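You operate a simulated robot arm through the tools that you are given. There is no shell and no other tool. Be economical: measure what you need, move in short steps, check, and stop when the job is done.

Carry out the task below with a simulated robot arm. There is one attempt and no reset: what you move stays moved.

TASK
Twist the green cap off on the twist gauge.
Fine: clamp its jar and zero the gauge first; lay the cap in the green tray; the jar stays clamped.
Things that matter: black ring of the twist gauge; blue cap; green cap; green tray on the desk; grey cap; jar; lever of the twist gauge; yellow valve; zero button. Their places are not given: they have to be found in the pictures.

It is judged by the outcome, as a careful person would: the job done as asked, and still so three seconds after it is handed in. It fails if anything else is knocked over, pushed out of place, dropped, spilled or broken. A push-on lid holds only when it is set on centred and level and pressed home; a screw cap is set on level and turned clockwise until tight.

THE ROBOT
A 7-joint arm with a two-finger parallel gripper, fixed in place. Base frame: the origin is at the foot of the arm, x ahead of it, y to its left, z up; the work surface is at about z = 760. Lengths are in mm, angles in rad, forces in N, time in s.
With the tool pointing down near the work surface it reaches from about 320 to 740 mm from the base axis. Its first joint turns from -2.496 to 2.496 rad. Payload 3 kg.
The TCP is the grasp point between the finger pads, 30 mm short of the fingertips. In the tool frame z runs along the fingers and y along their closing line. The gripper opens to 94 mm. The fingers are 28 mm wide and 10 mm thick; the gripper's body (50 by 96 mm) begins 55 mm behind the TCP.
Orientation is that of the tool frame in the base frame, as a unit quaternion [x, y, z, w]. With the fingers straight down and closing along the base's y, the tool's x points along the base's -x, its y along +y and its z along -z.

THE INTERFACE
- The arm moves only by the tool jog_arm. Its argument "plan" is a list that holds one entry, the list of rows, each a list of 7 numbers: the closure in counts, from 0 (fully open) to 255 (shut), then the shift along the tool's x, y, z in units of 150 mm (1.0 is 150 mm), then the turn, a rotation vector about the tool's x, y, z in units of 120 degrees (1.0 is 120 degrees). In form: [[[gripper, x, y, z, rx, ry, rz], ...]]. A call has 1 to 10 rows; each row is the pose to reach, as a shift and turn from the pose commanded when the call began, along the tool's axes at that moment. A call with a number of a shift or a turn outside -1 to 1 is refused whole. Each row takes 0.2 s and may step no farther than 50 mm and 0.15 rad from the row before; otherwise, or with a gripper value out of range, the whole call is refused. Where a pose cannot be reached the arm comes as near as it can. A force on the tool above 90 N (or 10 N above the force at the start of the call, whichever is more), or a blocked arm, ends the call early, and 0.2 s more pass. The fingers move at their own pace (about 45 mm/s each) and stop on an object; they squeeze with about 37 N. The grip force told is the motor's: it shows also when the fingers shut on nothing. Time passes only in rows, and 0.2 s behind the last, so rows that repeat a pose let the fingers close. The reply holds the time, the measured pose of the TCP, the force on the tool along the base axes, the opening and the grip force, in the units named above and with some noise, with the torque about the TCP (base axes, N m) and any sound that the robot's microphone picked up.
- Cameras (640 x 400 px; columns grow to the right, rows downward): "scene" is fixed at [55.4, 655.9, 1508]; the picture's right is [-0.82, -0.57, 0.00], its down [-0.41, 0.60, -0.69] and it looks along [0.39, -0.56, -0.73] (base axes); focal length 346 px, centre (320, 200). "wrist" rides on the gripper at [76, 14, -103] in the tool frame; the picture's right is [-0.18, 0.98, 0.00], its down [-0.75, -0.14, -0.64] and it looks along [-0.63, -0.12, 0.77] (tool axes); focal length 243 px, centre (320, 200).
- grab_frame(camera): a new picture of that camera. It takes no simulated time.
- lift_body(by): slides the trunk up (or, below 0, down) by that many mm; the arm rides with it, the base frame stays. It gives what a move gives, with no picture.
- measure_at(camera, pixels): for up to 12 pixels [column, row] of the newest picture of that camera ("zoom" is the newest enlarged one), the place [x, y, z] in the base frame of the surface seen there, good to about 2 mm, but the place of the scene camera against the robot may be out by one fixed shift of up to 12 mm in any direction. It takes no simulated time.
- zoom(camera, box): a new picture of the part [left, top, right, bottom] of that camera's present view, enlarged. It takes no simulated time.
- finish_job(): hands the job in; it is judged then, once.

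Work in short steps. Measure before you move; look again where a grasp or a placing could have gone wrong, and mend it. You have 80 turns and 54 pictures in all, those below and enlarged ones among them. Open the gripper and draw the arm clear of the work before you hand the job in, unless the task says otherwise; then end with one line.

The tools are called after "Call:" by a JSON object that holds its "api" and its "payload". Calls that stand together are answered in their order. jog_arm: Moves the arm, as the interface text tells. Its arguments: {"type":"object","properties":{"plan":{"type":"array"}},"required":["plan"]} The other tools are called the same way: lift_body (by) slides the trunk up or down; grab_frame (camera) takes a picture; measure_at (camera, pixels) gives the place of the surface under pixels of a picture; zoom (camera, box) takes an enlarged picture of a part of a camera's view; finish_job () hands the job in.

At the start:

```text
clock: 0.0
ee_pos: [519.3, 231.2, 1105.4]
tcp_rot: [0.0, 1.0, 0.0, -0.001]
wrist_force: [0.4, 0.5, 0.0]
wrist_torque: [-0.01, 0.04, -0.01]
width: 93.9
finger_force: 0.0
trunk travel left (down, up): [-175.0, 215.0]
```

scene: 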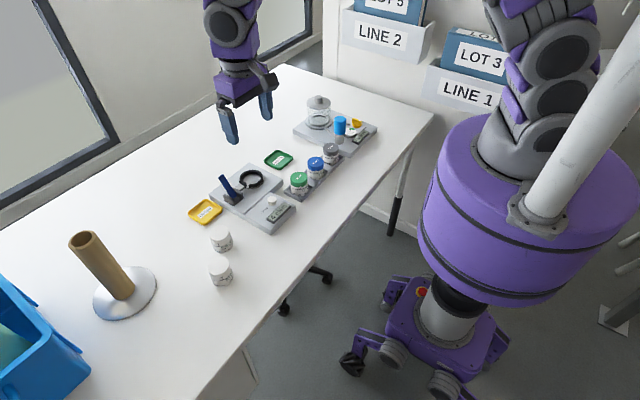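
wrist: 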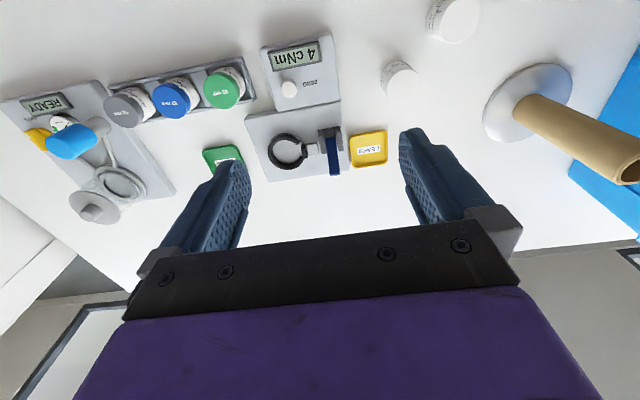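

The wrist picture shows the gauge at about (290,130) and the green cap at (222,90). I zoom both cameras there to see details.

Call:
{"api": "zoom", "payload": {"camera": "wrist", "box": [190, 30, 400, 190]}}

Call:
{"api": "zoom", "payload": {"camera": "scene", "box": [180, 130, 350, 240]}}

Call:
{"api": "measure_at", "payload": {"camera": "wrist", "pixels": [[222, 90], [240, 72], [288, 151], [276, 140], [288, 88], [334, 165], [330, 133], [223, 155], [260, 165], [172, 95], [290, 110], [310, 148]]}}

```text
2.50 times, centred on (295, 110) of wrist
```

zoom: 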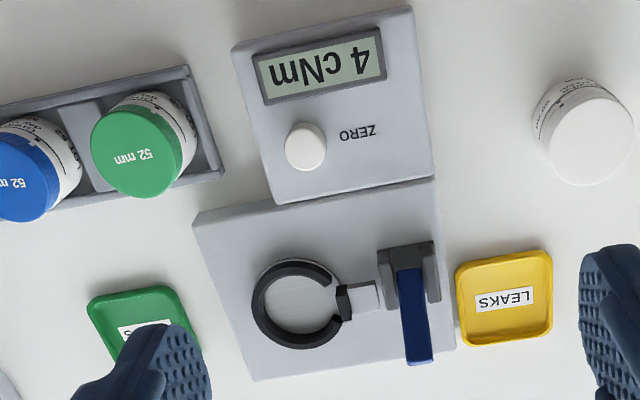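

```text
3.64 times, centred on (265, 185) of scene
```

zoom: 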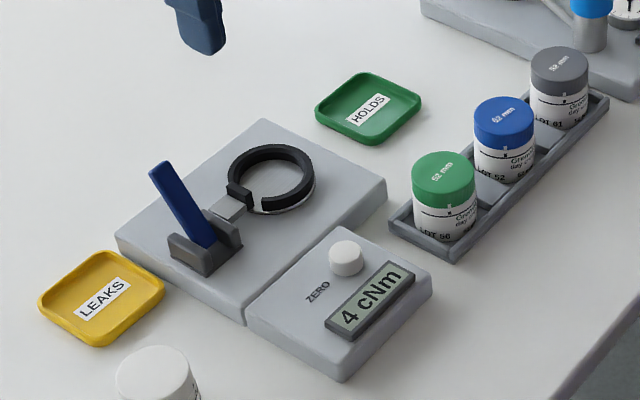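

```text
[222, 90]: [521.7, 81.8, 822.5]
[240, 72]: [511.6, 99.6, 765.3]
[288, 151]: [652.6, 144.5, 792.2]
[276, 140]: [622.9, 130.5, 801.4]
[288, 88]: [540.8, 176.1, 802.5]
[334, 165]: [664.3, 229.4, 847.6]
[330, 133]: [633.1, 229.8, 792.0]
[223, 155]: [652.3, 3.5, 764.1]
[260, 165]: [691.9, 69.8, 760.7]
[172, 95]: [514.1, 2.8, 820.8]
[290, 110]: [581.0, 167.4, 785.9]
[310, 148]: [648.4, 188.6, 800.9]
```

I zoom the wrist view again on the ring, lever and green jar to measure edges accurately.

Call:
{"api": "zoom", "payload": {"camera": "wrist", "box": [190, 30, 400, 190]}}

Call:
{"api": "measure_at", "payload": {"camera": "zoom", "pixels": [[256, 300], [334, 300], [298, 265], [298, 345], [405, 275], [424, 275], [417, 358], [388, 265], [432, 265], [382, 300], [306, 140], [300, 305]]}}

Call:
{"api": "measure_at", "payload": {"camera": "zoom", "pixels": [[95, 145], [178, 150], [135, 108], [140, 192], [184, 105], [140, 150], [130, 300], [90, 310], [215, 175], [230, 250], [365, 296], [345, 303]]}}

```text
2.50 times, centred on (295, 110) of wrist
```

zoom: 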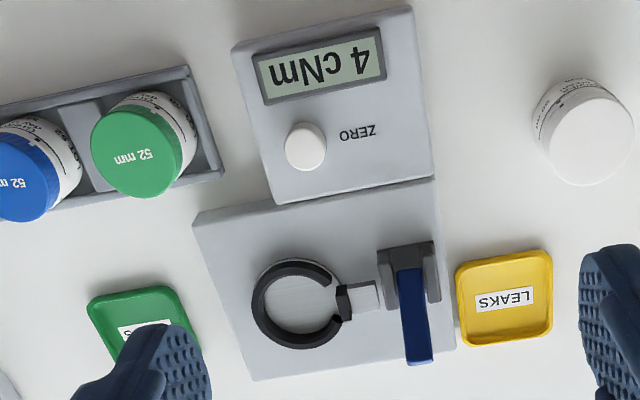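

```text
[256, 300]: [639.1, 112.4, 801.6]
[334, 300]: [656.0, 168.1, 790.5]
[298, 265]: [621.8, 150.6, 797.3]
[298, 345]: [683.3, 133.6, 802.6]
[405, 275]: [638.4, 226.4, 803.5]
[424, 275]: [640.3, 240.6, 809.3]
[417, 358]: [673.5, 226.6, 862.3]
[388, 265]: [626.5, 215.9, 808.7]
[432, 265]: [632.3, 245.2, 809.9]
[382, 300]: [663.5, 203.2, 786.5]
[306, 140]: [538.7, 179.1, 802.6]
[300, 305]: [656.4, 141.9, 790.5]
```

```text
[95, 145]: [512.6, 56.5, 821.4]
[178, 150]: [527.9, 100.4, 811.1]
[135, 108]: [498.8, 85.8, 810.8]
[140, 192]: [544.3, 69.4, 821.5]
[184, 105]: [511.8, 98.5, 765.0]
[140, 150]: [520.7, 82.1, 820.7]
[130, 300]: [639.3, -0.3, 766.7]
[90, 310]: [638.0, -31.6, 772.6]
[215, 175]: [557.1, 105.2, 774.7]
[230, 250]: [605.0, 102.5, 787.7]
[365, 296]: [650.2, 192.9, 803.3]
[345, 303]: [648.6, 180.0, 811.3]
```

The green jar's cap is at about (521,80,821), and the ring centre is at about (652,142). I move above the green jar to look closer.

Call:
{"api": "jog_arm", "payload": {"plan": [[[0, 0, -0.2, 0.2, 0, 0, 0], [0, 0, -0.4, 0.4, 0, 0, 0], [0, 0, -0.6, 0.6, 0, 0, 0], [0, 0, -0.8, 0.8, 0, 0, 0], [0, 0, -1.0, 0.9, 0, 0, 0]]]}}

Call:
{"api": "grab_frame", "payload": {"camera": "wrist"}}

```text
clock: 1.2
ee_pos: [518.6, 77.8, 971.9]
tcp_rot: [-0.001, 1.0, 0.001, 0.001]
wrist_force: [0.8, -0.4, -0.4]
wrist_torque: [0.02, -0.03, -0.02]
width: 93.8
finger_force: 0.1
trunk travel left (down, up): [-175.0, 215.0]
```

```text
48 pictures are left
```

wrist: 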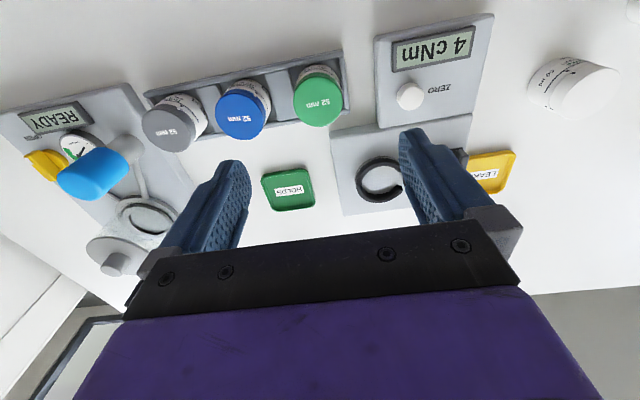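

The green cap appears at (318,98), right below the TCP. I measure its edges, the trays and the rack.

Call:
{"api": "zoom", "payload": {"camera": "wrist", "box": [220, 40, 420, 165]}}

Call:
{"api": "measure_at", "payload": {"camera": "wrist", "pixels": [[294, 104], [343, 104], [318, 125], [317, 81], [318, 103], [288, 190], [265, 178], [313, 200], [335, 135], [300, 130], [240, 115], [270, 203]]}}

```text
3.20 times, centred on (320, 102) of wrist
```

zoom: 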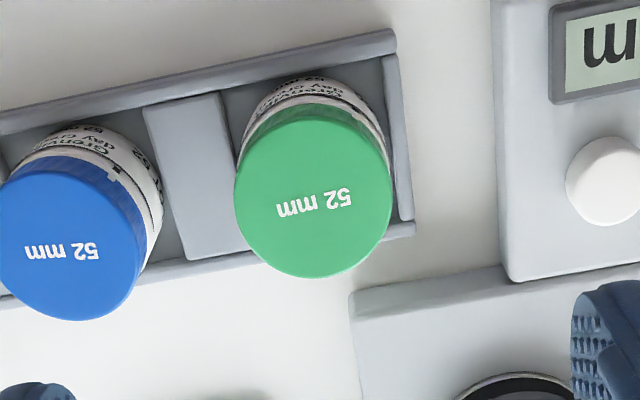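

```text
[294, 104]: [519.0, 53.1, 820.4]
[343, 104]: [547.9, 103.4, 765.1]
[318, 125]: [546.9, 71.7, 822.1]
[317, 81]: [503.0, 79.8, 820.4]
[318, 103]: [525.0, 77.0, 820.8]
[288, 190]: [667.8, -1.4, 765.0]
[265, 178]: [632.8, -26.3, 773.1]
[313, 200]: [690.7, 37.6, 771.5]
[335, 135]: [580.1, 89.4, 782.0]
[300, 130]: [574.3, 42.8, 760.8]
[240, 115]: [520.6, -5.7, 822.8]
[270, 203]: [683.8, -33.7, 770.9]
```

Call:
{"api": "measure_at", "payload": {"camera": "zoom", "pixels": [[240, 200], [386, 180], [310, 270], [318, 112], [313, 195], [275, 258], [375, 230], [185, 180], [300, 60], [400, 230], [602, 180], [255, 140]]}}

```text
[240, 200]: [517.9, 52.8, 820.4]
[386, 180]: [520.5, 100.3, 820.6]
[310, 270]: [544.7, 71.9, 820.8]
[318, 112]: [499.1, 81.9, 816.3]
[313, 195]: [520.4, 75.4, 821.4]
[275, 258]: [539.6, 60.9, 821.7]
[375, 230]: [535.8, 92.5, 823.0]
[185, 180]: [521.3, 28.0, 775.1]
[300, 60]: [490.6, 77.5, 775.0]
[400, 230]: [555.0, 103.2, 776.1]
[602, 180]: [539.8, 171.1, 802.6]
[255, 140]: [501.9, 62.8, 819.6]
```

Cap centre is about (521,77) with radius about 25. I centre over it, narrow the fingers to about 72 mm, and go down partway.

Call:
{"api": "jog_arm", "payload": {"plan": [[[60, -0.016, -0.005, 0.2, 0, 0, 0], [60, -0.016, -0.005, 0.4, 0, 0, 0], [60, -0.016, -0.005, 0.6, 0, 0, 0]]]}}

Call:
{"api": "grab_frame", "payload": {"camera": "wrist"}}

```text
clock: 2.0
ee_pos: [520.4, 78.5, 881.6]
tcp_rot: [-0.001, 1.0, -0.001, 0.0]
wrist_force: [0.6, -0.1, -0.3]
wrist_torque: [0.0, -0.01, 0.0]
width: 71.9
finger_force: 0.1
trunk travel left (down, up): [-175.0, 215.0]
```

```text
46 pictures are left
```

wrist: 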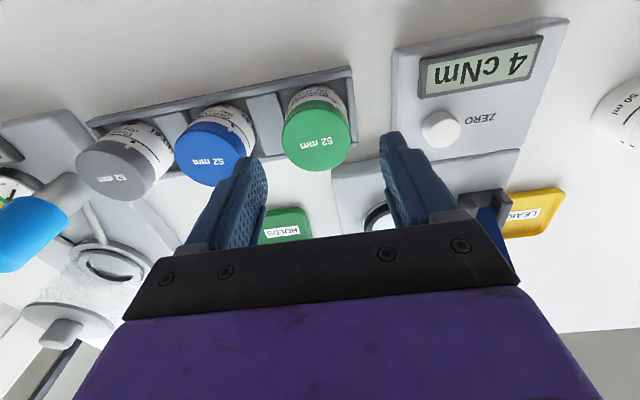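

Call:
{"api": "measure_at", "payload": {"camera": "wrist", "pixels": [[283, 140], [351, 140], [317, 169], [316, 103], [317, 138], [332, 167], [300, 165], [440, 128], [252, 148], [335, 106]]}}

```text
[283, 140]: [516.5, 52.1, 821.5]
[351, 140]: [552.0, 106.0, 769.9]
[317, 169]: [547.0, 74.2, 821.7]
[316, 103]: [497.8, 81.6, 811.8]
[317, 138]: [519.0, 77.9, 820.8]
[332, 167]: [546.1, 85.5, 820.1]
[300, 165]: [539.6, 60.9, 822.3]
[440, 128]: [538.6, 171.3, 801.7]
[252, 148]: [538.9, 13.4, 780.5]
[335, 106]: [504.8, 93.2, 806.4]
```

Cap centre confirmed at about (521,77.5). I narrow to about 66 mm and go down to TCP z≈812.

Call:
{"api": "jog_arm", "payload": {"plan": [[[76, -0.004, -0.007, 0.0, 0, 0, 0], [76, -0.004, -0.007, 0.16, 0, 0, 0], [76, -0.004, -0.007, 0.32, 0, 0, 0], [76, -0.004, -0.007, 0.464, 0, 0, 0]]]}}

Call:
{"api": "grab_frame", "payload": {"camera": "wrist"}}

```text
clock: 3.0
ee_pos: [522.7, 78.1, 811.9]
tcp_rot: [0.0, 1.0, 0.0, 0.001]
wrist_force: [-1.1, 0.2, -0.5]
wrist_torque: [-0.02, -0.01, -0.02]
width: 66.1
finger_force: 0.1
trunk travel left (down, up): [-175.0, 215.0]
```

```text
45 pictures are left
```

wrist: 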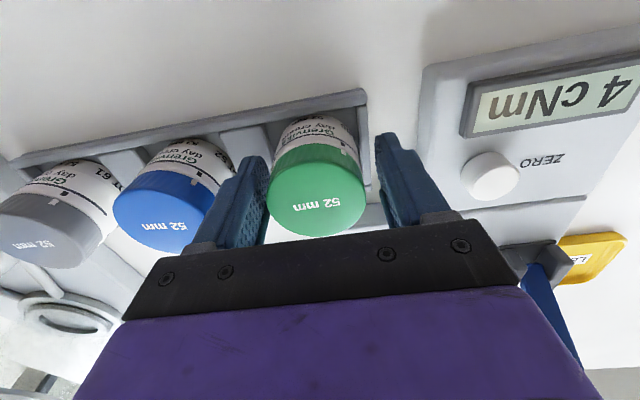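

The cap sits between the fingers; I close on it.

Call:
{"api": "jog_arm", "payload": {"plan": [[[255, 0, 0, 0, 0, 0, 0], [255, 0, 0, 0, 0, 0, 0], [255, 0, 0, 0, 0, 0, 0]]]}}

```text
clock: 3.8
ee_pos: [521.1, 78.2, 812.2]
tcp_rot: [-0.001, 1.0, 0.0, 0.0]
wrist_force: [1.4, 0.3, -1.0]
wrist_torque: [0.0, -0.04, 0.0]
width: 51.5
finger_force: 37.1
trunk travel left (down, up): [-175.0, 215.0]
```

It is gripped at 51.5 mm. I lift 90 mm straight up.

Call:
{"api": "jog_arm", "payload": {"plan": [[[255, 0, 0, -0.1, 0, 0, 0], [255, 0, 0, -0.3, 0, 0, 0], [255, 0, 0, -0.5, 0, 0, 0], [255, 0, 0, -0.6, 0, 0, 0]]]}}

Call:
{"api": "grab_frame", "payload": {"camera": "wrist"}}

Call:
{"api": "grab_frame", "payload": {"camera": "scene"}}

```text
clock: 4.8
ee_pos: [520.6, 77.1, 901.4]
tcp_rot: [0.0, 1.0, 0.0, 0.0]
wrist_force: [0.5, -0.3, -0.3]
wrist_torque: [-0.01, 0.0, 0.01]
width: 51.4
finger_force: 36.9
trunk travel left (down, up): [-175.0, 215.0]
```

```text
44 pictures are left
```

wrist: 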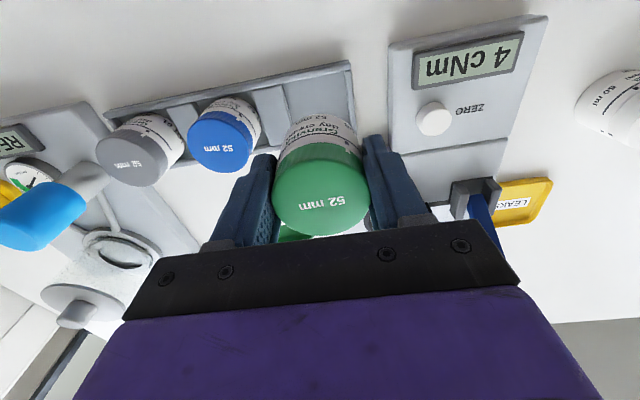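

```text
43 pictures are left
```

scene: 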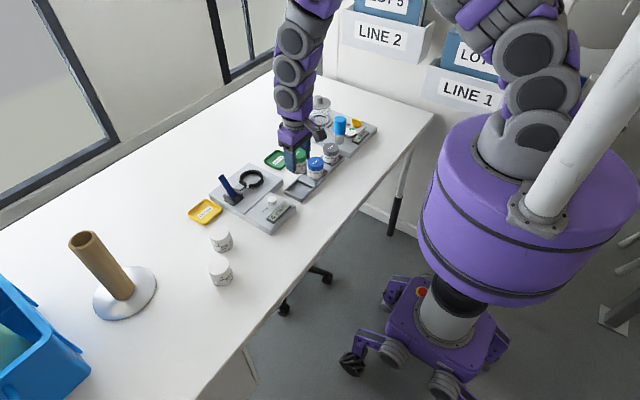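

The jar is held and hangs straight. Now I zoom the scene on the gauge to measure the ring, and will calibrate the fixed shift against wrist measurements.

Call:
{"api": "zoom", "payload": {"camera": "scene", "box": [200, 140, 340, 235]}}

Call:
{"api": "zoom", "payload": {"camera": "scene", "box": [205, 155, 275, 205]}}

```text
4.21 times, centred on (270, 188) of scene
```

zoom: 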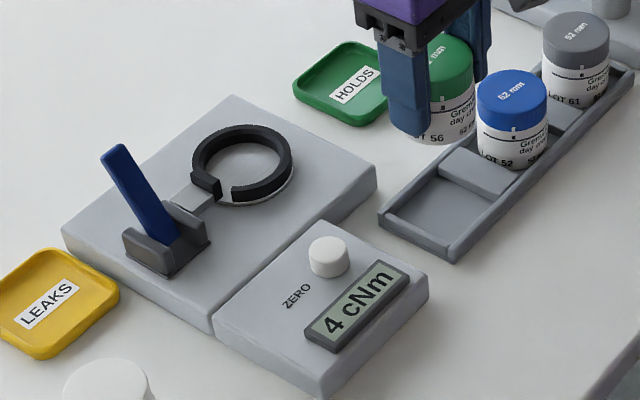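

```text
8.00 times, centred on (240, 180) of scene
```

zoom: 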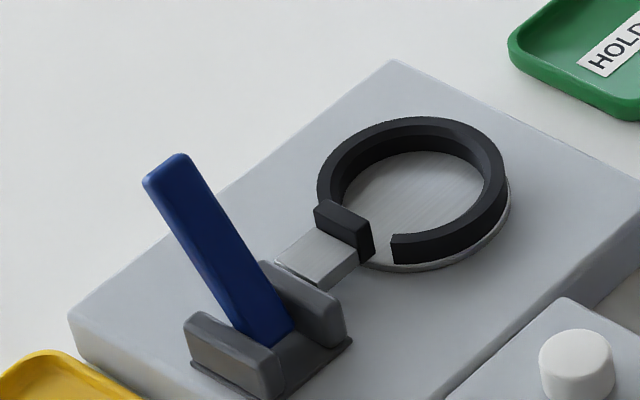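

I measure the ring's edges, lever and references in this zoom.

Call:
{"api": "measure_at", "payload": {"camera": "zoom", "pixels": [[345, 140], [410, 120], [480, 140], [498, 180], [470, 225], [410, 243], [325, 175], [430, 180], [345, 208], [395, 215], [370, 240], [310, 250]]}}

Call:
{"api": "measure_at", "payload": {"camera": "zoom", "pixels": [[165, 175], [270, 335], [262, 265], [340, 320], [200, 320], [275, 385], [575, 345], [545, 345], [612, 365], [235, 260], [350, 340], [430, 395]]}}

```text
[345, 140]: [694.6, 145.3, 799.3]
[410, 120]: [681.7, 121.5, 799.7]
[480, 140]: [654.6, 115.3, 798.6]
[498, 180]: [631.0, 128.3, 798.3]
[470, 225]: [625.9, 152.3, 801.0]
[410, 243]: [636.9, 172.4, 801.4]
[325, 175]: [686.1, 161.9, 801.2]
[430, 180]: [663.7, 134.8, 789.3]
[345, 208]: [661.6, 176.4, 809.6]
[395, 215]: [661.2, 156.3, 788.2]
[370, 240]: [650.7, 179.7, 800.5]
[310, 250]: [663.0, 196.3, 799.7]
```

```text
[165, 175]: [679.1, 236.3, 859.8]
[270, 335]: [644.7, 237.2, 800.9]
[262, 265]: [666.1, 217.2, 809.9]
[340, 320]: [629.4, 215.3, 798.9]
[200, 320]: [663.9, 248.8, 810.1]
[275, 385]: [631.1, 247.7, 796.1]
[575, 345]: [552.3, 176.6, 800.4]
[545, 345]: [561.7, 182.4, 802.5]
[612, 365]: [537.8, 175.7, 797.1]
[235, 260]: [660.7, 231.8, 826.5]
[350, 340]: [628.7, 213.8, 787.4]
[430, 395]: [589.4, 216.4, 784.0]
```

The scene puts the ring near (659,147) while the wrist puts it near (652,142), so the scene camera is shifted. I hover above the ring at z≈1000 and measure with the wrist camera.

Call:
{"api": "jog_arm", "payload": {"plan": [[[255, 0, 0, -0.3, 0, 0, 0], [255, -0.2, 0.1, -0.5, 0, 0, 0], [255, -0.42, 0.2, -0.66, 0, 0, 0], [255, -0.65, 0.32, -0.66, 0, 0, 0], [255, -0.873, 0.433, -0.66, 0, 0, 0], [255, -0.873, 0.433, -0.66, 0, 0, 0]]]}}

Call:
{"api": "grab_frame", "payload": {"camera": "wrist"}}

Call:
{"api": "zoom", "payload": {"camera": "wrist", "box": [240, 20, 440, 145]}}

```text
clock: 6.2
ee_pos: [652.3, 143.4, 1001.3]
tcp_rot: [0.0, 1.0, 0.0, 0.0]
wrist_force: [-0.1, -1.1, -0.5]
wrist_torque: [-0.01, 0.01, 0.0]
width: 51.3
finger_force: 37.0
trunk travel left (down, up): [-175.0, 215.0]
```

```text
40 pictures are left
```

wrist: 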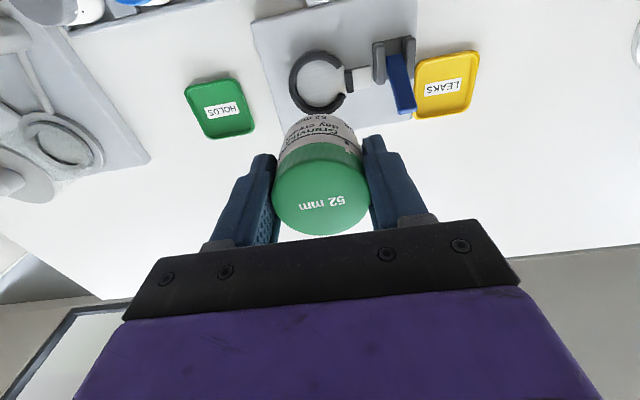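

```text
3.20 times, centred on (340, 82) of wrist
```

zoom: 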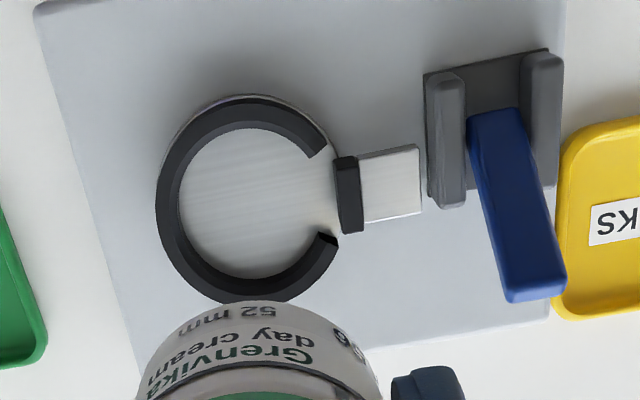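

Clear view of the ring and jaw. I measure ring top edges and lever parts.

Call:
{"api": "measure_at", "payload": {"camera": "zoom", "pixels": [[165, 195], [170, 235], [190, 270], [185, 140], [240, 107], [305, 125], [300, 280], [240, 292], [330, 250], [250, 195], [347, 170], [390, 185]]}}

Call:
{"api": "measure_at", "payload": {"camera": "zoom", "pixels": [[490, 118], [535, 290], [447, 85], [447, 200], [540, 60], [540, 180], [490, 65], [500, 300], [555, 280], [40, 20], [120, 300], [440, 330]]}}

```text
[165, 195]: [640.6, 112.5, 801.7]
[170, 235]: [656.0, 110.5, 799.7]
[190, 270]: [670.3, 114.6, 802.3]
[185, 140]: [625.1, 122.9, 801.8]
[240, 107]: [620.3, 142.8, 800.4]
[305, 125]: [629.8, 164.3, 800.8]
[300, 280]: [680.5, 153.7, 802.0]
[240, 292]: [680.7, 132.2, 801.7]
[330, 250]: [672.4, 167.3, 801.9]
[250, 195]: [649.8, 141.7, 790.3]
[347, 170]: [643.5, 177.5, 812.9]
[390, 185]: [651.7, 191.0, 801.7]
```

```text
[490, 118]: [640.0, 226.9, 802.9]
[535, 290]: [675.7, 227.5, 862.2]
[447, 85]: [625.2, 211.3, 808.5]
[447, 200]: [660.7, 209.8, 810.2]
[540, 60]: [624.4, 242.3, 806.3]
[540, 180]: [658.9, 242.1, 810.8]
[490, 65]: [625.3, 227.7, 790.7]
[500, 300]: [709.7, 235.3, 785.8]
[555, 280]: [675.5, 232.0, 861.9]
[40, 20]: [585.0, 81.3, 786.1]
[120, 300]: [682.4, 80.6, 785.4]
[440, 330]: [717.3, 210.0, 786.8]
```

The ring centre fits to (651.5,142), plate floor z≈790. Now I measure the held cap relative to the TCP.

Call:
{"api": "zoom", "payload": {"camera": "wrist", "box": [240, 100, 400, 240]}}

Call:
{"api": "measure_at", "payload": {"camera": "wrist", "pixels": [[320, 232], [320, 150], [300, 229], [345, 227], [300, 152], [340, 152], [285, 212], [358, 212], [320, 195], [320, 119], [300, 122]]}}

```text
2.86 times, centred on (320, 170) of wrist
```

zoom: 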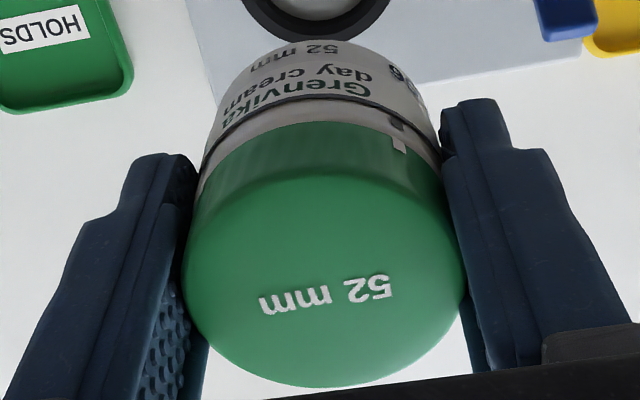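

```text
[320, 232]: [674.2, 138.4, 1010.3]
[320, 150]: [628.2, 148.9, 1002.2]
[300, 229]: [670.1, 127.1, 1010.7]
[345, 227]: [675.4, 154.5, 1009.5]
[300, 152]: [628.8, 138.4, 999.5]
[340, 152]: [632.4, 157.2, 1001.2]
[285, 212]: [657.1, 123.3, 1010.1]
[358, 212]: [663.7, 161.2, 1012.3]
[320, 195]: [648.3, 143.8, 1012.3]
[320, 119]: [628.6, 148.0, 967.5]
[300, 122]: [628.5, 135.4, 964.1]
```

The cap is centred on the TCP to within about 1 mm. I descend to about z=862, just above the ring, and check.

Call:
{"api": "jog_arm", "payload": {"plan": [[[255, 0.007, -0.005, 0.2, 0, 0, 0], [255, 0.007, -0.005, 0.45, 0, 0, 0], [255, 0.007, -0.005, 0.7, 0, 0, 0], [255, 0.007, -0.005, 0.87, 0, 0, 0], [255, 0.007, -0.005, 0.92, 0, 0, 0], [255, 0.007, -0.005, 0.92, 0, 0, 0]]]}}

Call:
{"api": "zoom", "payload": {"camera": "scene", "box": [205, 140, 285, 205]}}

Call:
{"api": "grab_frame", "payload": {"camera": "wrist"}}

```text
clock: 7.6
ee_pos: [650.9, 142.0, 862.0]
tcp_rot: [0.0, 1.0, 0.0, 0.0]
wrist_force: [-0.3, 0.3, -0.5]
wrist_torque: [0.01, 0.03, 0.01]
width: 51.4
finger_force: 37.1
trunk travel left (down, up): [-175.0, 215.0]
```

```text
6.15 times, centred on (245, 172) of scene
```

zoom: 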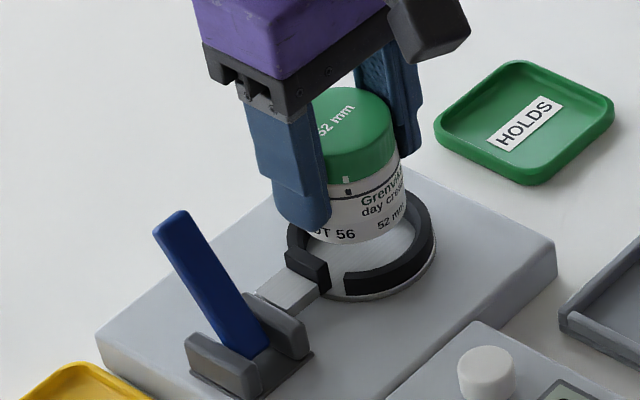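

```text
36 pictures are left
```

wrist: 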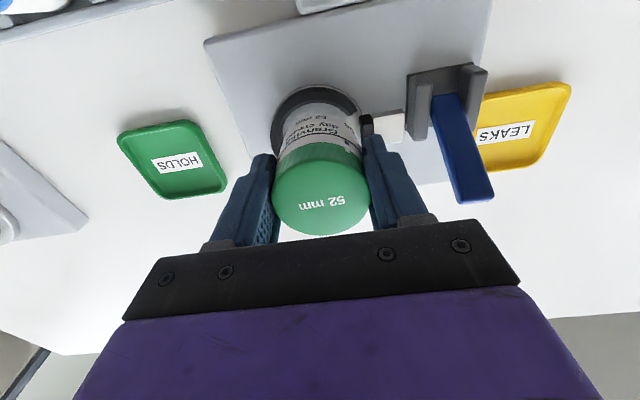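

The jar is aligned above the ring. But the +y finger would meet the jaw block (y 173–181, z up to 813), so I turn the hand about 84° clockwise first so the fingers close along x.

Call:
{"api": "jog_arm", "payload": {"plan": [[[255, 0, 0, 0, 0, 0, 0.07], [255, 0, 0, 0, 0, 0, 0.14], [255, 0, 0, 0, 0, 0, 0.21], [255, 0, 0, 0, 0, 0, 0.28], [255, 0, 0, 0, 0, 0, 0.35], [255, 0, 0, 0, 0, 0, 0.42], [255, 0, 0, 0, 0, 0, 0.49], [255, 0, 0, 0, 0, 0, 0.56], [255, 0, 0, 0, 0, 0, 0.63], [255, 0, 0, 0, 0, 0, 0.7]]]}}

Call:
{"api": "grab_frame", "payload": {"camera": "wrist"}}

Call:
{"api": "zoom", "payload": {"camera": "scene", "box": [205, 140, 285, 205]}}

```text
clock: 9.8
ee_pos: [650.7, 143.4, 861.6]
tcp_rot: [0.67, 0.743, 0.0, 0.0]
wrist_force: [-0.8, 0.5, -1.0]
wrist_torque: [0.02, 0.02, 0.01]
width: 51.4
finger_force: 36.5
trunk travel left (down, up): [-175.0, 215.0]
```

```text
35 pictures are left
```

wrist: 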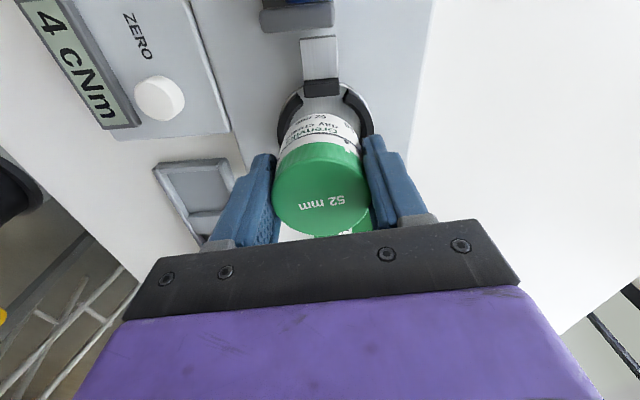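

```text
6.15 times, centred on (245, 172) of scene
```

zoom: 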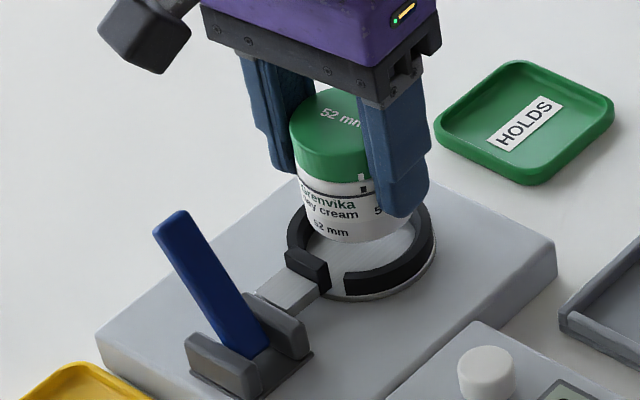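

Orientation now clears the jaw. I lower the jar slowly about 22 mm into the ring.

Call:
{"api": "jog_arm", "payload": {"plan": [[[255, 0, 0, 0.03, 0, 0, 0], [255, 0, 0, 0.06, 0, 0, 0], [255, 0, 0, 0.09, 0, 0, 0], [255, 0, 0, 0.115, 0, 0, 0], [255, 0, 0, 0.135, 0, 0, 0], [255, 0, 0, 0.145, 0, 0, 0]]]}}

Call:
{"api": "zoom", "payload": {"camera": "scene", "box": [205, 140, 285, 205]}}

```text
clock: 11.2
ee_pos: [652.7, 143.1, 843.5]
tcp_rot: [0.668, 0.744, 0.004, 0.001]
wrist_force: [15.7, 3.4, 26.0]
wrist_torque: [-0.08, 0.01, 0.06]
width: 51.2
finger_force: 36.8
trunk travel left (down, up): [-175.0, 215.0]
```

```text
6.15 times, centred on (245, 172) of scene
```

zoom: 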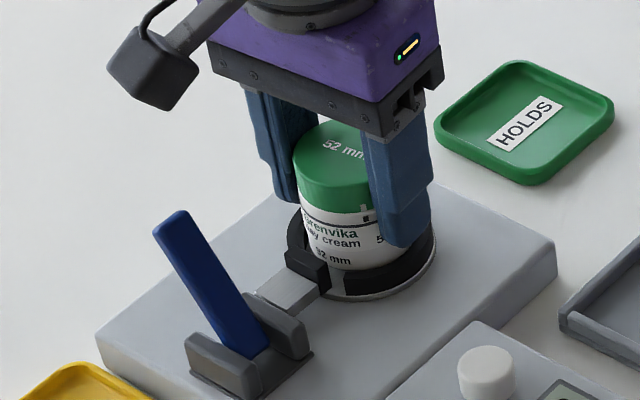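

Contact at 843.5 with 16 N toward +x: the jar is touching the ring's −x rim. I back up 4 mm, shift +2.5 mm in x and try again.

Call:
{"api": "jog_arm", "payload": {"plan": [[[255, 0, 0, -0.025, 0, 0, 0], [255, 0.003, 0.016, -0.025, 0, 0, 0], [255, 0.003, 0.016, 0.0, 0, 0, 0], [255, 0.003, 0.016, 0.01, 0, 0, 0]]]}}

```text
clock: 12.2
ee_pos: [652.6, 142.4, 839.1]
tcp_rot: [0.669, 0.743, 0.001, 0.001]
wrist_force: [15.2, -0.1, 28.9]
wrist_torque: [-0.03, 0.12, 0.0]
width: 51.3
finger_force: 37.0
trunk travel left (down, up): [-175.0, 215.0]
```

It went down to 839 but still shows x-force; I ease up slightly, shift another 1.5 mm +x, and go down again.

Call:
{"api": "jog_arm", "payload": {"plan": [[[255, 0, 0, -0.02, 0, 0, 0], [255, 0, 0.01, -0.02, 0, 0, 0], [255, 0, 0.01, -0.02, 0, 0, 0]]]}}

Call:
{"api": "jog_arm", "payload": {"plan": [[[255, 0, 0, 0.01, 0, 0, 0], [255, 0, 0, 0.018, 0, 0, 0], [255, 0, 0, 0.018, 0, 0, 0]]]}}

Call:
{"api": "zoom", "payload": {"camera": "scene", "box": [205, 140, 285, 205]}}

```text
clock: 13.0
ee_pos: [652.4, 142.8, 841.1]
tcp_rot: [0.668, 0.744, -0.002, -0.002]
wrist_force: [3.6, -2.5, 1.8]
wrist_torque: [-0.1, -0.1, 0.0]
width: 50.8
finger_force: 36.9
trunk travel left (down, up): [-175.0, 215.0]
```

```text
clock: 13.8
ee_pos: [655.3, 142.8, 839.1]
tcp_rot: [0.669, 0.743, -0.001, 0.0]
wrist_force: [0.5, -0.8, -0.9]
wrist_torque: [0.0, -0.01, 0.01]
width: 50.6
finger_force: 36.7
trunk travel left (down, up): [-175.0, 215.0]
```

```text
6.15 times, centred on (245, 172) of scene
```

zoom: 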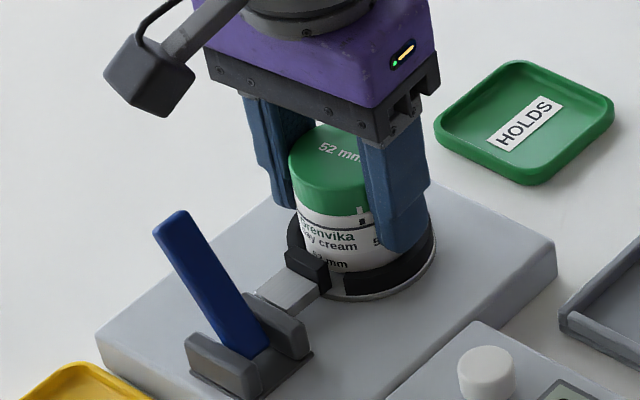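

No force now, still not seated. I lower in small steps until contact.

Call:
{"api": "jog_arm", "payload": {"plan": [[[255, 0, 0, 0.007, 0, 0, 0], [255, 0, 0, 0.014, 0, 0, 0], [255, 0, 0, 0.02, 0, 0, 0], [255, 0, 0, 0.02, 0, 0, 0]]]}}

Call:
{"api": "grab_frame", "payload": {"camera": "wrist"}}

```text
clock: 14.8
ee_pos: [654.6, 143.5, 836.1]
tcp_rot: [0.669, 0.744, 0.0, -0.001]
wrist_force: [-0.5, 0.4, -0.8]
wrist_torque: [0.02, 0.0, 0.01]
width: 50.8
finger_force: 37.0
trunk travel left (down, up): [-175.0, 215.0]
```

```text
31 pictures are left
```

wrist: 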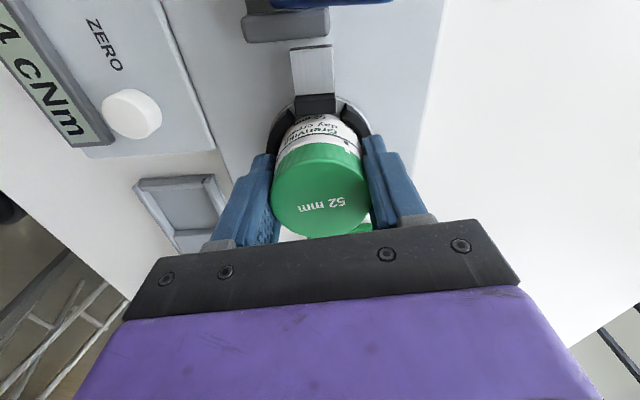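

Still no contact at 836. I check the cap's height and tilt by measuring its top.

Call:
{"api": "measure_at", "payload": {"camera": "wrist", "pixels": [[320, 232], [295, 222], [350, 222], [285, 190], [320, 165], [355, 175], [320, 195], [300, 185], [340, 185], [320, 130]]}}

Call:
{"api": "zoom", "payload": {"camera": "wrist", "box": [240, 80, 400, 240]}}

```text
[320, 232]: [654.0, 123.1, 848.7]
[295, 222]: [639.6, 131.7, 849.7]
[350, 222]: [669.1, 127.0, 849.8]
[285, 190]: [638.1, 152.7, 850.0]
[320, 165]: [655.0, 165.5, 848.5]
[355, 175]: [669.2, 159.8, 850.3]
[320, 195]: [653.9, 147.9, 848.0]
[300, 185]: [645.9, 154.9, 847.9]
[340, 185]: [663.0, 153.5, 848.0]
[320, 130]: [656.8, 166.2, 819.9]
```

```text
2.50 times, centred on (320, 160) of wrist
```

zoom: 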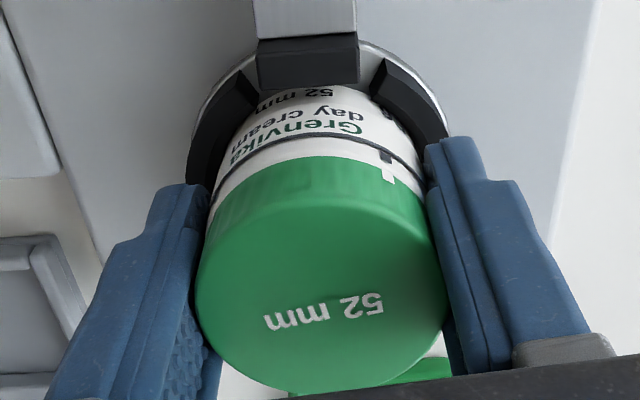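

The cap is level with its top at 849, so about 2 mm remain. I lower in 0.7 mm steps to touch the floor.

Call:
{"api": "jog_arm", "payload": {"plan": [[[255, 0, 0, 0.005, 0, 0, 0], [255, 0, 0, 0.01, 0, 0, 0], [255, 0, 0, 0.01, 0, 0, 0]]]}}

```text
clock: 15.6
ee_pos: [655.1, 143.7, 834.5]
tcp_rot: [0.668, 0.744, 0.001, 0.001]
wrist_force: [0.0, -0.1, -0.7]
wrist_torque: [-0.01, -0.05, 0.0]
width: 50.7
finger_force: 37.0
trunk travel left (down, up): [-175.0, 215.0]
```

Close to the floor now (about 0.5 mm). I open to about 70 mm and rise slowly 15 mm.

Call:
{"api": "jog_arm", "payload": {"plan": [[[105, 0, 0, 0, 0, 0, 0], [65, 0, 0, 0, 0, 0, 0], [65, 0, 0, -0.05, 0, 0, 0], [65, 0, 0, -0.1, 0, 0, 0], [65, 0, 0, -0.1, 0, 0, 0]]]}}

Call:
{"api": "grab_frame", "payload": {"camera": "wrist"}}

Call:
{"api": "measure_at", "payload": {"camera": "wrist", "pixels": [[320, 232], [295, 222], [350, 222], [285, 190], [320, 165], [355, 175], [320, 195], [320, 205], [340, 185], [320, 130]]}}

```text
clock: 16.8
ee_pos: [654.3, 144.2, 850.0]
tcp_rot: [0.669, 0.744, 0.0, 0.0]
wrist_force: [0.8, 0.3, -0.2]
wrist_torque: [0.01, 0.02, -0.01]
width: 70.2
finger_force: 0.1
trunk travel left (down, up): [-175.0, 215.0]
```

```text
29 pictures are left
```

wrist: 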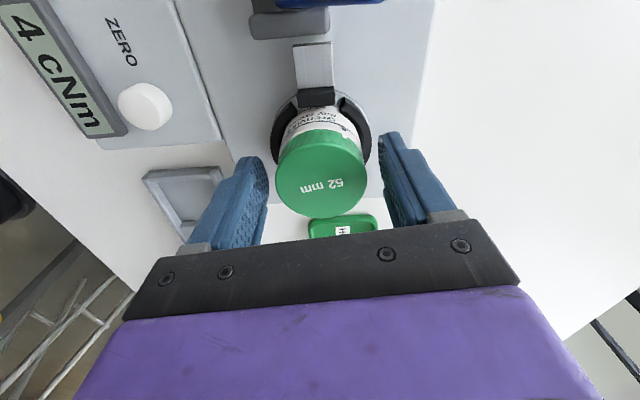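

```text
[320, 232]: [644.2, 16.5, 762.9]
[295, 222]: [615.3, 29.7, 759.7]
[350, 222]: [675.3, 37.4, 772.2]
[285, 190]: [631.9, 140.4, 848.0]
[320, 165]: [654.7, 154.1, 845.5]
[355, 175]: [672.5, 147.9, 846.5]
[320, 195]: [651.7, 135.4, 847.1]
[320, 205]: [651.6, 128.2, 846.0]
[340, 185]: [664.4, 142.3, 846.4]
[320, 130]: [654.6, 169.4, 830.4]
```

The jar is seated (top level at 846.5). I rise to about z=950 and move above the lever with the fingers still straddling along x, at 70 mm opening.

Call:
{"api": "jog_arm", "payload": {"plan": [[[65, 0, 0, -0.2, 0, 0, 0], [65, 0, 0, -0.45, 0, 0, 0], [65, 0, 0, -0.667, 0, 0, 0.025], [65, 0.27, 0.06, -0.667, 0, 0, 0.05], [65, 0.544, 0.122, -0.667, 0, 0, 0.05], [65, 0.544, 0.122, -0.667, 0, 0, 0.05]]]}}

Call:
{"api": "grab_frame", "payload": {"camera": "wrist"}}

```text
clock: 18.2
ee_pos: [664.7, 224.6, 949.2]
tcp_rot: [0.707, 0.707, 0.0, 0.0]
wrist_force: [-0.1, 0.1, 0.4]
wrist_torque: [-0.01, 0.01, 0.03]
width: 69.9
finger_force: 0.1
trunk travel left (down, up): [-175.0, 215.0]
```

```text
28 pictures are left
```

wrist: 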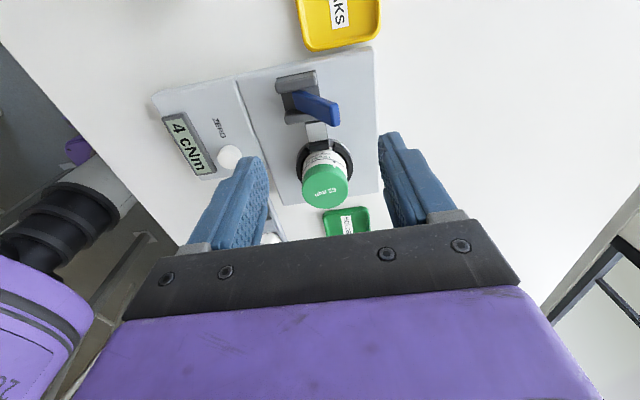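

The lever is at (315,105), directly below. I zoom to study its hinge.

Call:
{"api": "zoom", "payload": {"camera": "wrist", "box": [250, 50, 380, 210]}}

Call:
{"api": "measure_at", "payload": {"camera": "wrist", "pixels": [[332, 112], [320, 105], [305, 99], [297, 97], [282, 95], [296, 83], [312, 76], [300, 118], [325, 168], [228, 157]]}}

```text
2.50 times, centred on (315, 130) of wrist
```

zoom: 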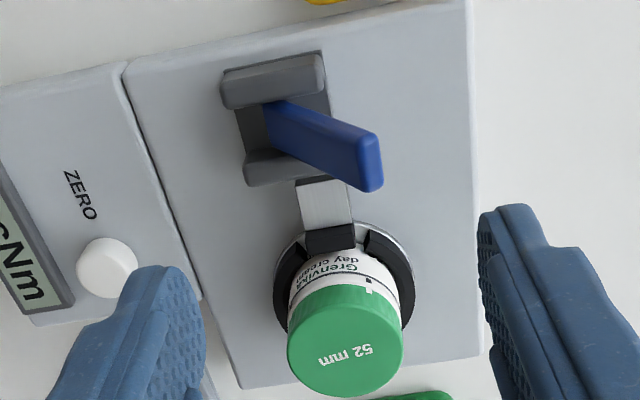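

```text
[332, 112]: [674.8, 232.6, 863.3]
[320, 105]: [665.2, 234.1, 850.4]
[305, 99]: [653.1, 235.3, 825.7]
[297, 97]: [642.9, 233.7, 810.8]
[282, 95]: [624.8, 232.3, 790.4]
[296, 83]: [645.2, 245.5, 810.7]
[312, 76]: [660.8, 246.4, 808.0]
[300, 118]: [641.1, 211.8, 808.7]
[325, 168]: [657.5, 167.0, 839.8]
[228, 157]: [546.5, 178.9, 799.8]
```

I go down so the fingertips straddle the lever near z≈845, then narrow to about 40 mm.

Call:
{"api": "jog_arm", "payload": {"plan": [[[65, 0.015, 0.025, 0.2, 0, 0, 0], [65, 0.015, 0.025, 0.4, 0, 0, 0], [65, 0.015, 0.025, 0.5, 0, 0, 0], [140, 0.015, 0.025, 0.5, 0, 0, 0], [140, 0.015, 0.025, 0.5, 0, 0, 0]]]}}

Call:
{"api": "zoom", "payload": {"camera": "scene", "box": [190, 130, 290, 210]}}

```text
clock: 19.4
ee_pos: [668.3, 228.6, 875.8]
tcp_rot: [0.707, 0.707, -0.001, 0.0]
wrist_force: [0.7, -0.8, -0.1]
wrist_torque: [-0.01, -0.03, -0.04]
width: 42.7
finger_force: 0.2
trunk travel left (down, up): [-175.0, 215.0]
```

```text
5.00 times, centred on (240, 170) of scene
```

zoom: 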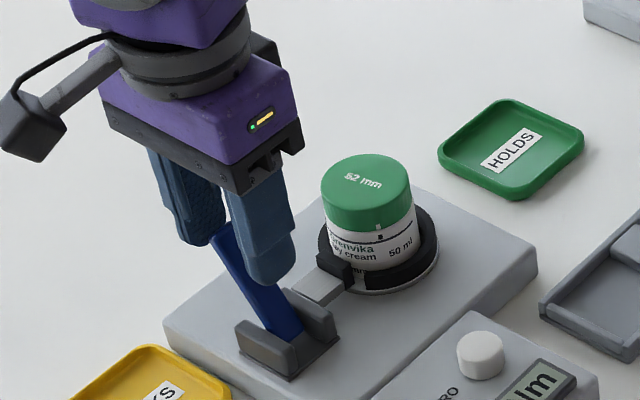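

The lever is between the fingers. I pull it toward −x by small steps and watch the force.

Call:
{"api": "jog_arm", "payload": {"plan": [[[140, 0, -0.05, 0, 0, 0, 0], [140, 0, -0.1, 0, 0, 0, 0], [140, 0, -0.13, 0, 0, 0, 0], [140, 0, -0.15, 0, 0, 0, 0], [140, 0, -0.17, 0, 0, 0, 0]]]}}

Call:
{"api": "zoom", "payload": {"camera": "scene", "box": [190, 130, 290, 210]}}

```text
clock: 20.6
ee_pos: [641.9, 228.5, 874.9]
tcp_rot: [0.706, 0.708, 0.0, 0.0]
wrist_force: [1.2, -0.6, 0.6]
wrist_torque: [0.0, 0.05, -0.03]
width: 42.5
finger_force: 0.4
trunk travel left (down, up): [-175.0, 215.0]
```

```text
5.00 times, centred on (240, 170) of scene
```

zoom: 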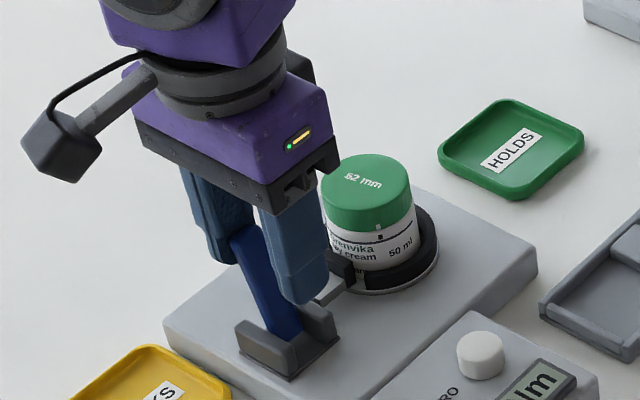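

The lever is following with nearly no force. I keep pulling toward −x.

Call:
{"api": "jog_arm", "payload": {"plan": [[[140, 0, -0.05, 0, 0, 0, 0], [140, 0, -0.1, 0, 0, 0, 0], [140, 0, -0.15, 0, 0, 0, 0], [140, 0, -0.19, 0.02, 0, 0, 0]]]}}

Call:
{"api": "zoom", "payload": {"camera": "scene", "box": [190, 130, 290, 210]}}

```text
clock: 21.6
ee_pos: [614.8, 228.9, 872.3]
tcp_rot: [0.707, 0.707, 0.0, -0.001]
wrist_force: [-0.3, -0.6, -0.3]
wrist_torque: [0.02, -0.01, -0.01]
width: 42.4
finger_force: 0.1
trunk travel left (down, up): [-175.0, 215.0]
```

```text
5.00 times, centred on (240, 170) of scene
```

zoom: 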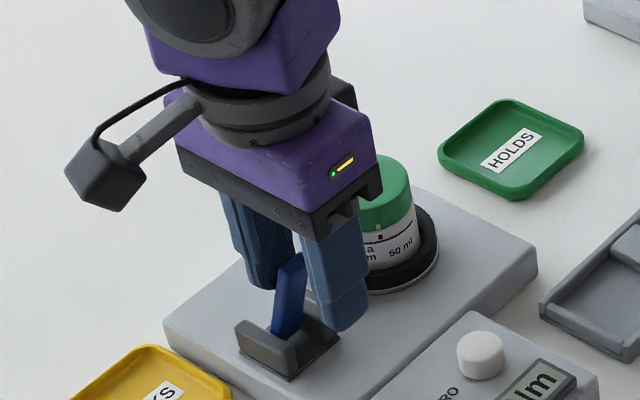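

The lever has swung past upright. I continue toward −x, lowering gently.

Call:
{"api": "jog_arm", "payload": {"plan": [[[140, 0, -0.05, 0.02, 0, 0, 0], [140, 0, -0.1, 0.04, 0, 0, 0], [140, 0, -0.14, 0.06, 0, 0, 0], [140, 0, -0.17, 0.07, 0, 0, 0]]]}}

Call:
{"api": "zoom", "payload": {"camera": "scene", "box": [190, 130, 290, 210]}}

```text
clock: 22.6
ee_pos: [593.3, 228.6, 868.1]
tcp_rot: [0.707, 0.707, 0.009, 0.004]
wrist_force: [42.7, 1.3, 59.6]
wrist_torque: [-0.04, -3.29, 0.12]
width: 67.1
finger_force: 21.7
trunk travel left (down, up): [-175.0, 215.0]
```

```text
5.00 times, centred on (240, 170) of scene
```

zoom: 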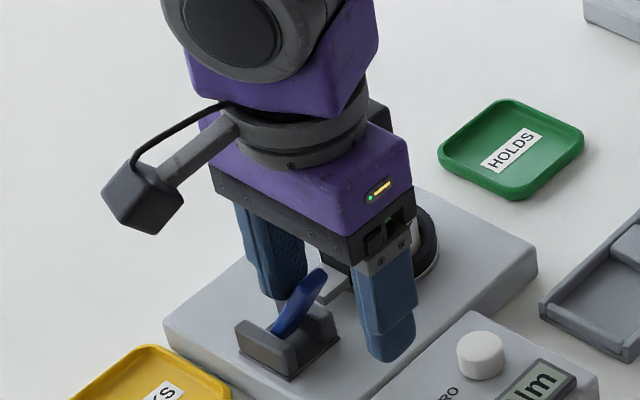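

The force (43,60 N) and fingers forced apart show the lever reached its stop. I back off (+x and up) and look.

Call:
{"api": "jog_arm", "payload": {"plan": [[[140, 0, 0.03, 0, 0, 0, 0], [100, 0, 0.08, -0.05, 0, 0, 0], [100, 0, 0.1, -0.3, 0, 0, 0], [100, 0, 0.1, -0.55, 0, 0, 0]]]}}

Call:
{"api": "grab_frame", "payload": {"camera": "wrist"}}

Call:
{"api": "zoom", "payload": {"camera": "scene", "box": [190, 130, 290, 210]}}

```text
clock: 23.6
ee_pos: [602.0, 225.5, 943.1]
tcp_rot: [0.706, 0.708, -0.002, -0.001]
wrist_force: [0.8, 0.3, -0.1]
wrist_torque: [0.02, -0.01, 0.04]
width: 57.2
finger_force: 0.0
trunk travel left (down, up): [-175.0, 215.0]
```

```text
22 pictures are left
```

wrist: 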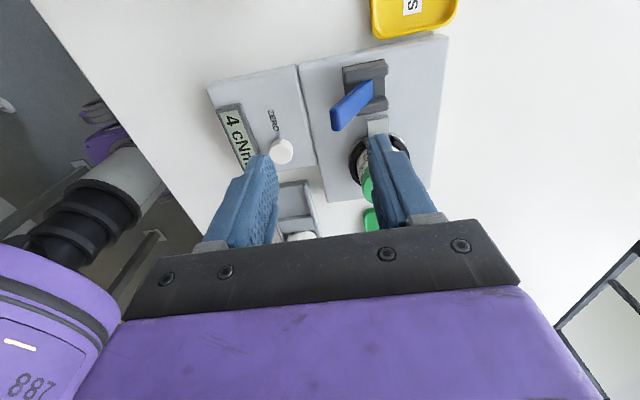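

```text
5.00 times, centred on (240, 170) of scene
```

zoom: 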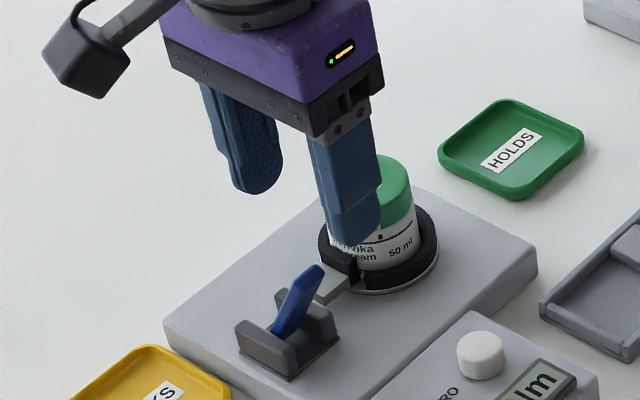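

I measure the lever tip and the jaw position to verify the clamp moved.

Call:
{"api": "measure_at", "payload": {"camera": "wrist", "pixels": [[335, 125], [350, 105], [365, 85], [377, 128], [383, 120], [368, 140], [282, 150]]}}

Call:
{"api": "zoom", "payload": {"camera": "scene", "box": [220, 165, 280, 205]}}

Call:
{"api": "measure_at", "payload": {"camera": "zoom", "pixels": [[360, 175], [250, 175], [320, 195], [385, 200], [378, 130]]}}

```text
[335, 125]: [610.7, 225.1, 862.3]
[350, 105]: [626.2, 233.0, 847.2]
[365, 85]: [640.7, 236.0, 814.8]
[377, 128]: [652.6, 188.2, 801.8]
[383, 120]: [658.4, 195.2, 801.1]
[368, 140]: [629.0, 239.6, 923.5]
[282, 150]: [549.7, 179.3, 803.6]
```

```text
10.00 times, centred on (250, 185) of scene
```

zoom: 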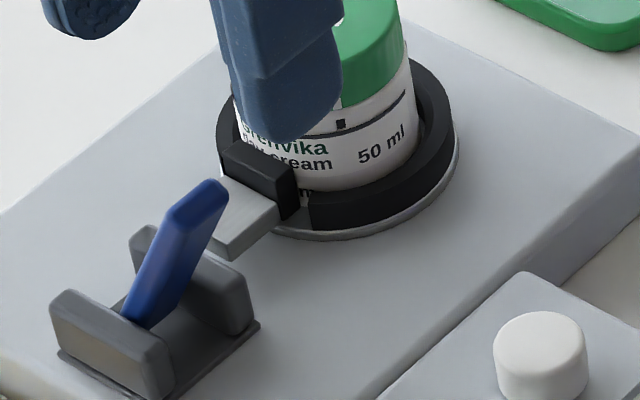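

```text
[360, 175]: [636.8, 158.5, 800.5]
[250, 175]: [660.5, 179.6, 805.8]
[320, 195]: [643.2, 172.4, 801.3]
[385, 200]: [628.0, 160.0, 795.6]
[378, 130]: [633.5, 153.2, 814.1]
```

The lever now leans −30° (tip x 610) and the jaw has moved about 5.6 mm toward the jar: clamped. Next I shut the fingers and hover over the zero button near (543,176).

Call:
{"api": "jog_arm", "payload": {"plan": [[[180, -0.15, -0.18, 0, 0, 0, 0], [255, -0.327, -0.393, 0, 0, 0, 0], [255, -0.327, -0.393, 0.2, 0, 0, 0], [255, -0.327, -0.393, 0.38, 0, 0, 0], [255, -0.327, -0.393, 0.38, 0, 0, 0]]]}}

Call:
{"api": "grab_frame", "payload": {"camera": "wrist"}}

```text
clock: 24.8
ee_pos: [545.8, 181.2, 885.5]
tcp_rot: [0.708, 0.707, 0.0, 0.0]
wrist_force: [0.1, -0.6, -0.3]
wrist_torque: [-0.01, 0.02, 0.0]
width: 0.0
finger_force: 33.8
trunk travel left (down, up): [-175.0, 215.0]
```

```text
19 pictures are left
```

wrist: 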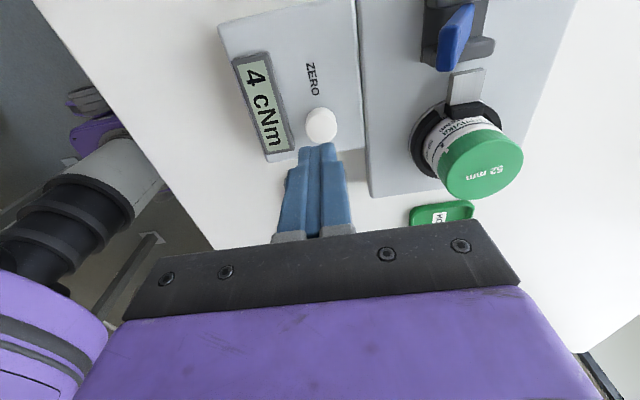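

The button shows at (320,125), just ahead of the fingertips. I measure it.

Call:
{"api": "measure_at", "payload": {"camera": "wrist", "pixels": [[308, 124], [334, 124], [321, 111], [321, 136], [321, 122]]}}

```text
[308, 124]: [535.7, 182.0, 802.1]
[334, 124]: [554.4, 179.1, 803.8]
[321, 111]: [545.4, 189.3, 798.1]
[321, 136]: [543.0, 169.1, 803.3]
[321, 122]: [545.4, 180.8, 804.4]
```

Button centre is (545,179.5,803), 52 mm below the fingertips. I lower and press gently.

Call:
{"api": "jog_arm", "payload": {"plan": [[[255, -0.01, 0, 0.15, 0, 0, 0], [255, -0.01, 0, 0.28, 0, 0, 0], [255, -0.01, 0, 0.335, 0, 0, 0], [255, -0.01, 0, 0.35, 0, 0, 0], [255, -0.01, 0, 0.36, 0, 0, 0]]]}}

Call:
{"api": "zoom", "payload": {"camera": "scene", "box": [220, 165, 310, 235]}}

```text
clock: 26.0
ee_pos: [544.9, 178.2, 833.9]
tcp_rot: [0.706, 0.708, 0.0, 0.0]
wrist_force: [-0.3, 0.2, 0.3]
wrist_torque: [-0.02, 0.01, 0.03]
width: 0.0
finger_force: 32.5
trunk travel left (down, up): [-175.0, 215.0]
```

```text
5.71 times, centred on (265, 200) of scene
```

zoom: 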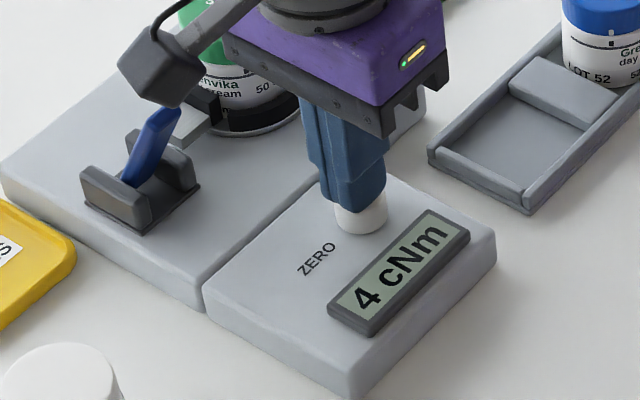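

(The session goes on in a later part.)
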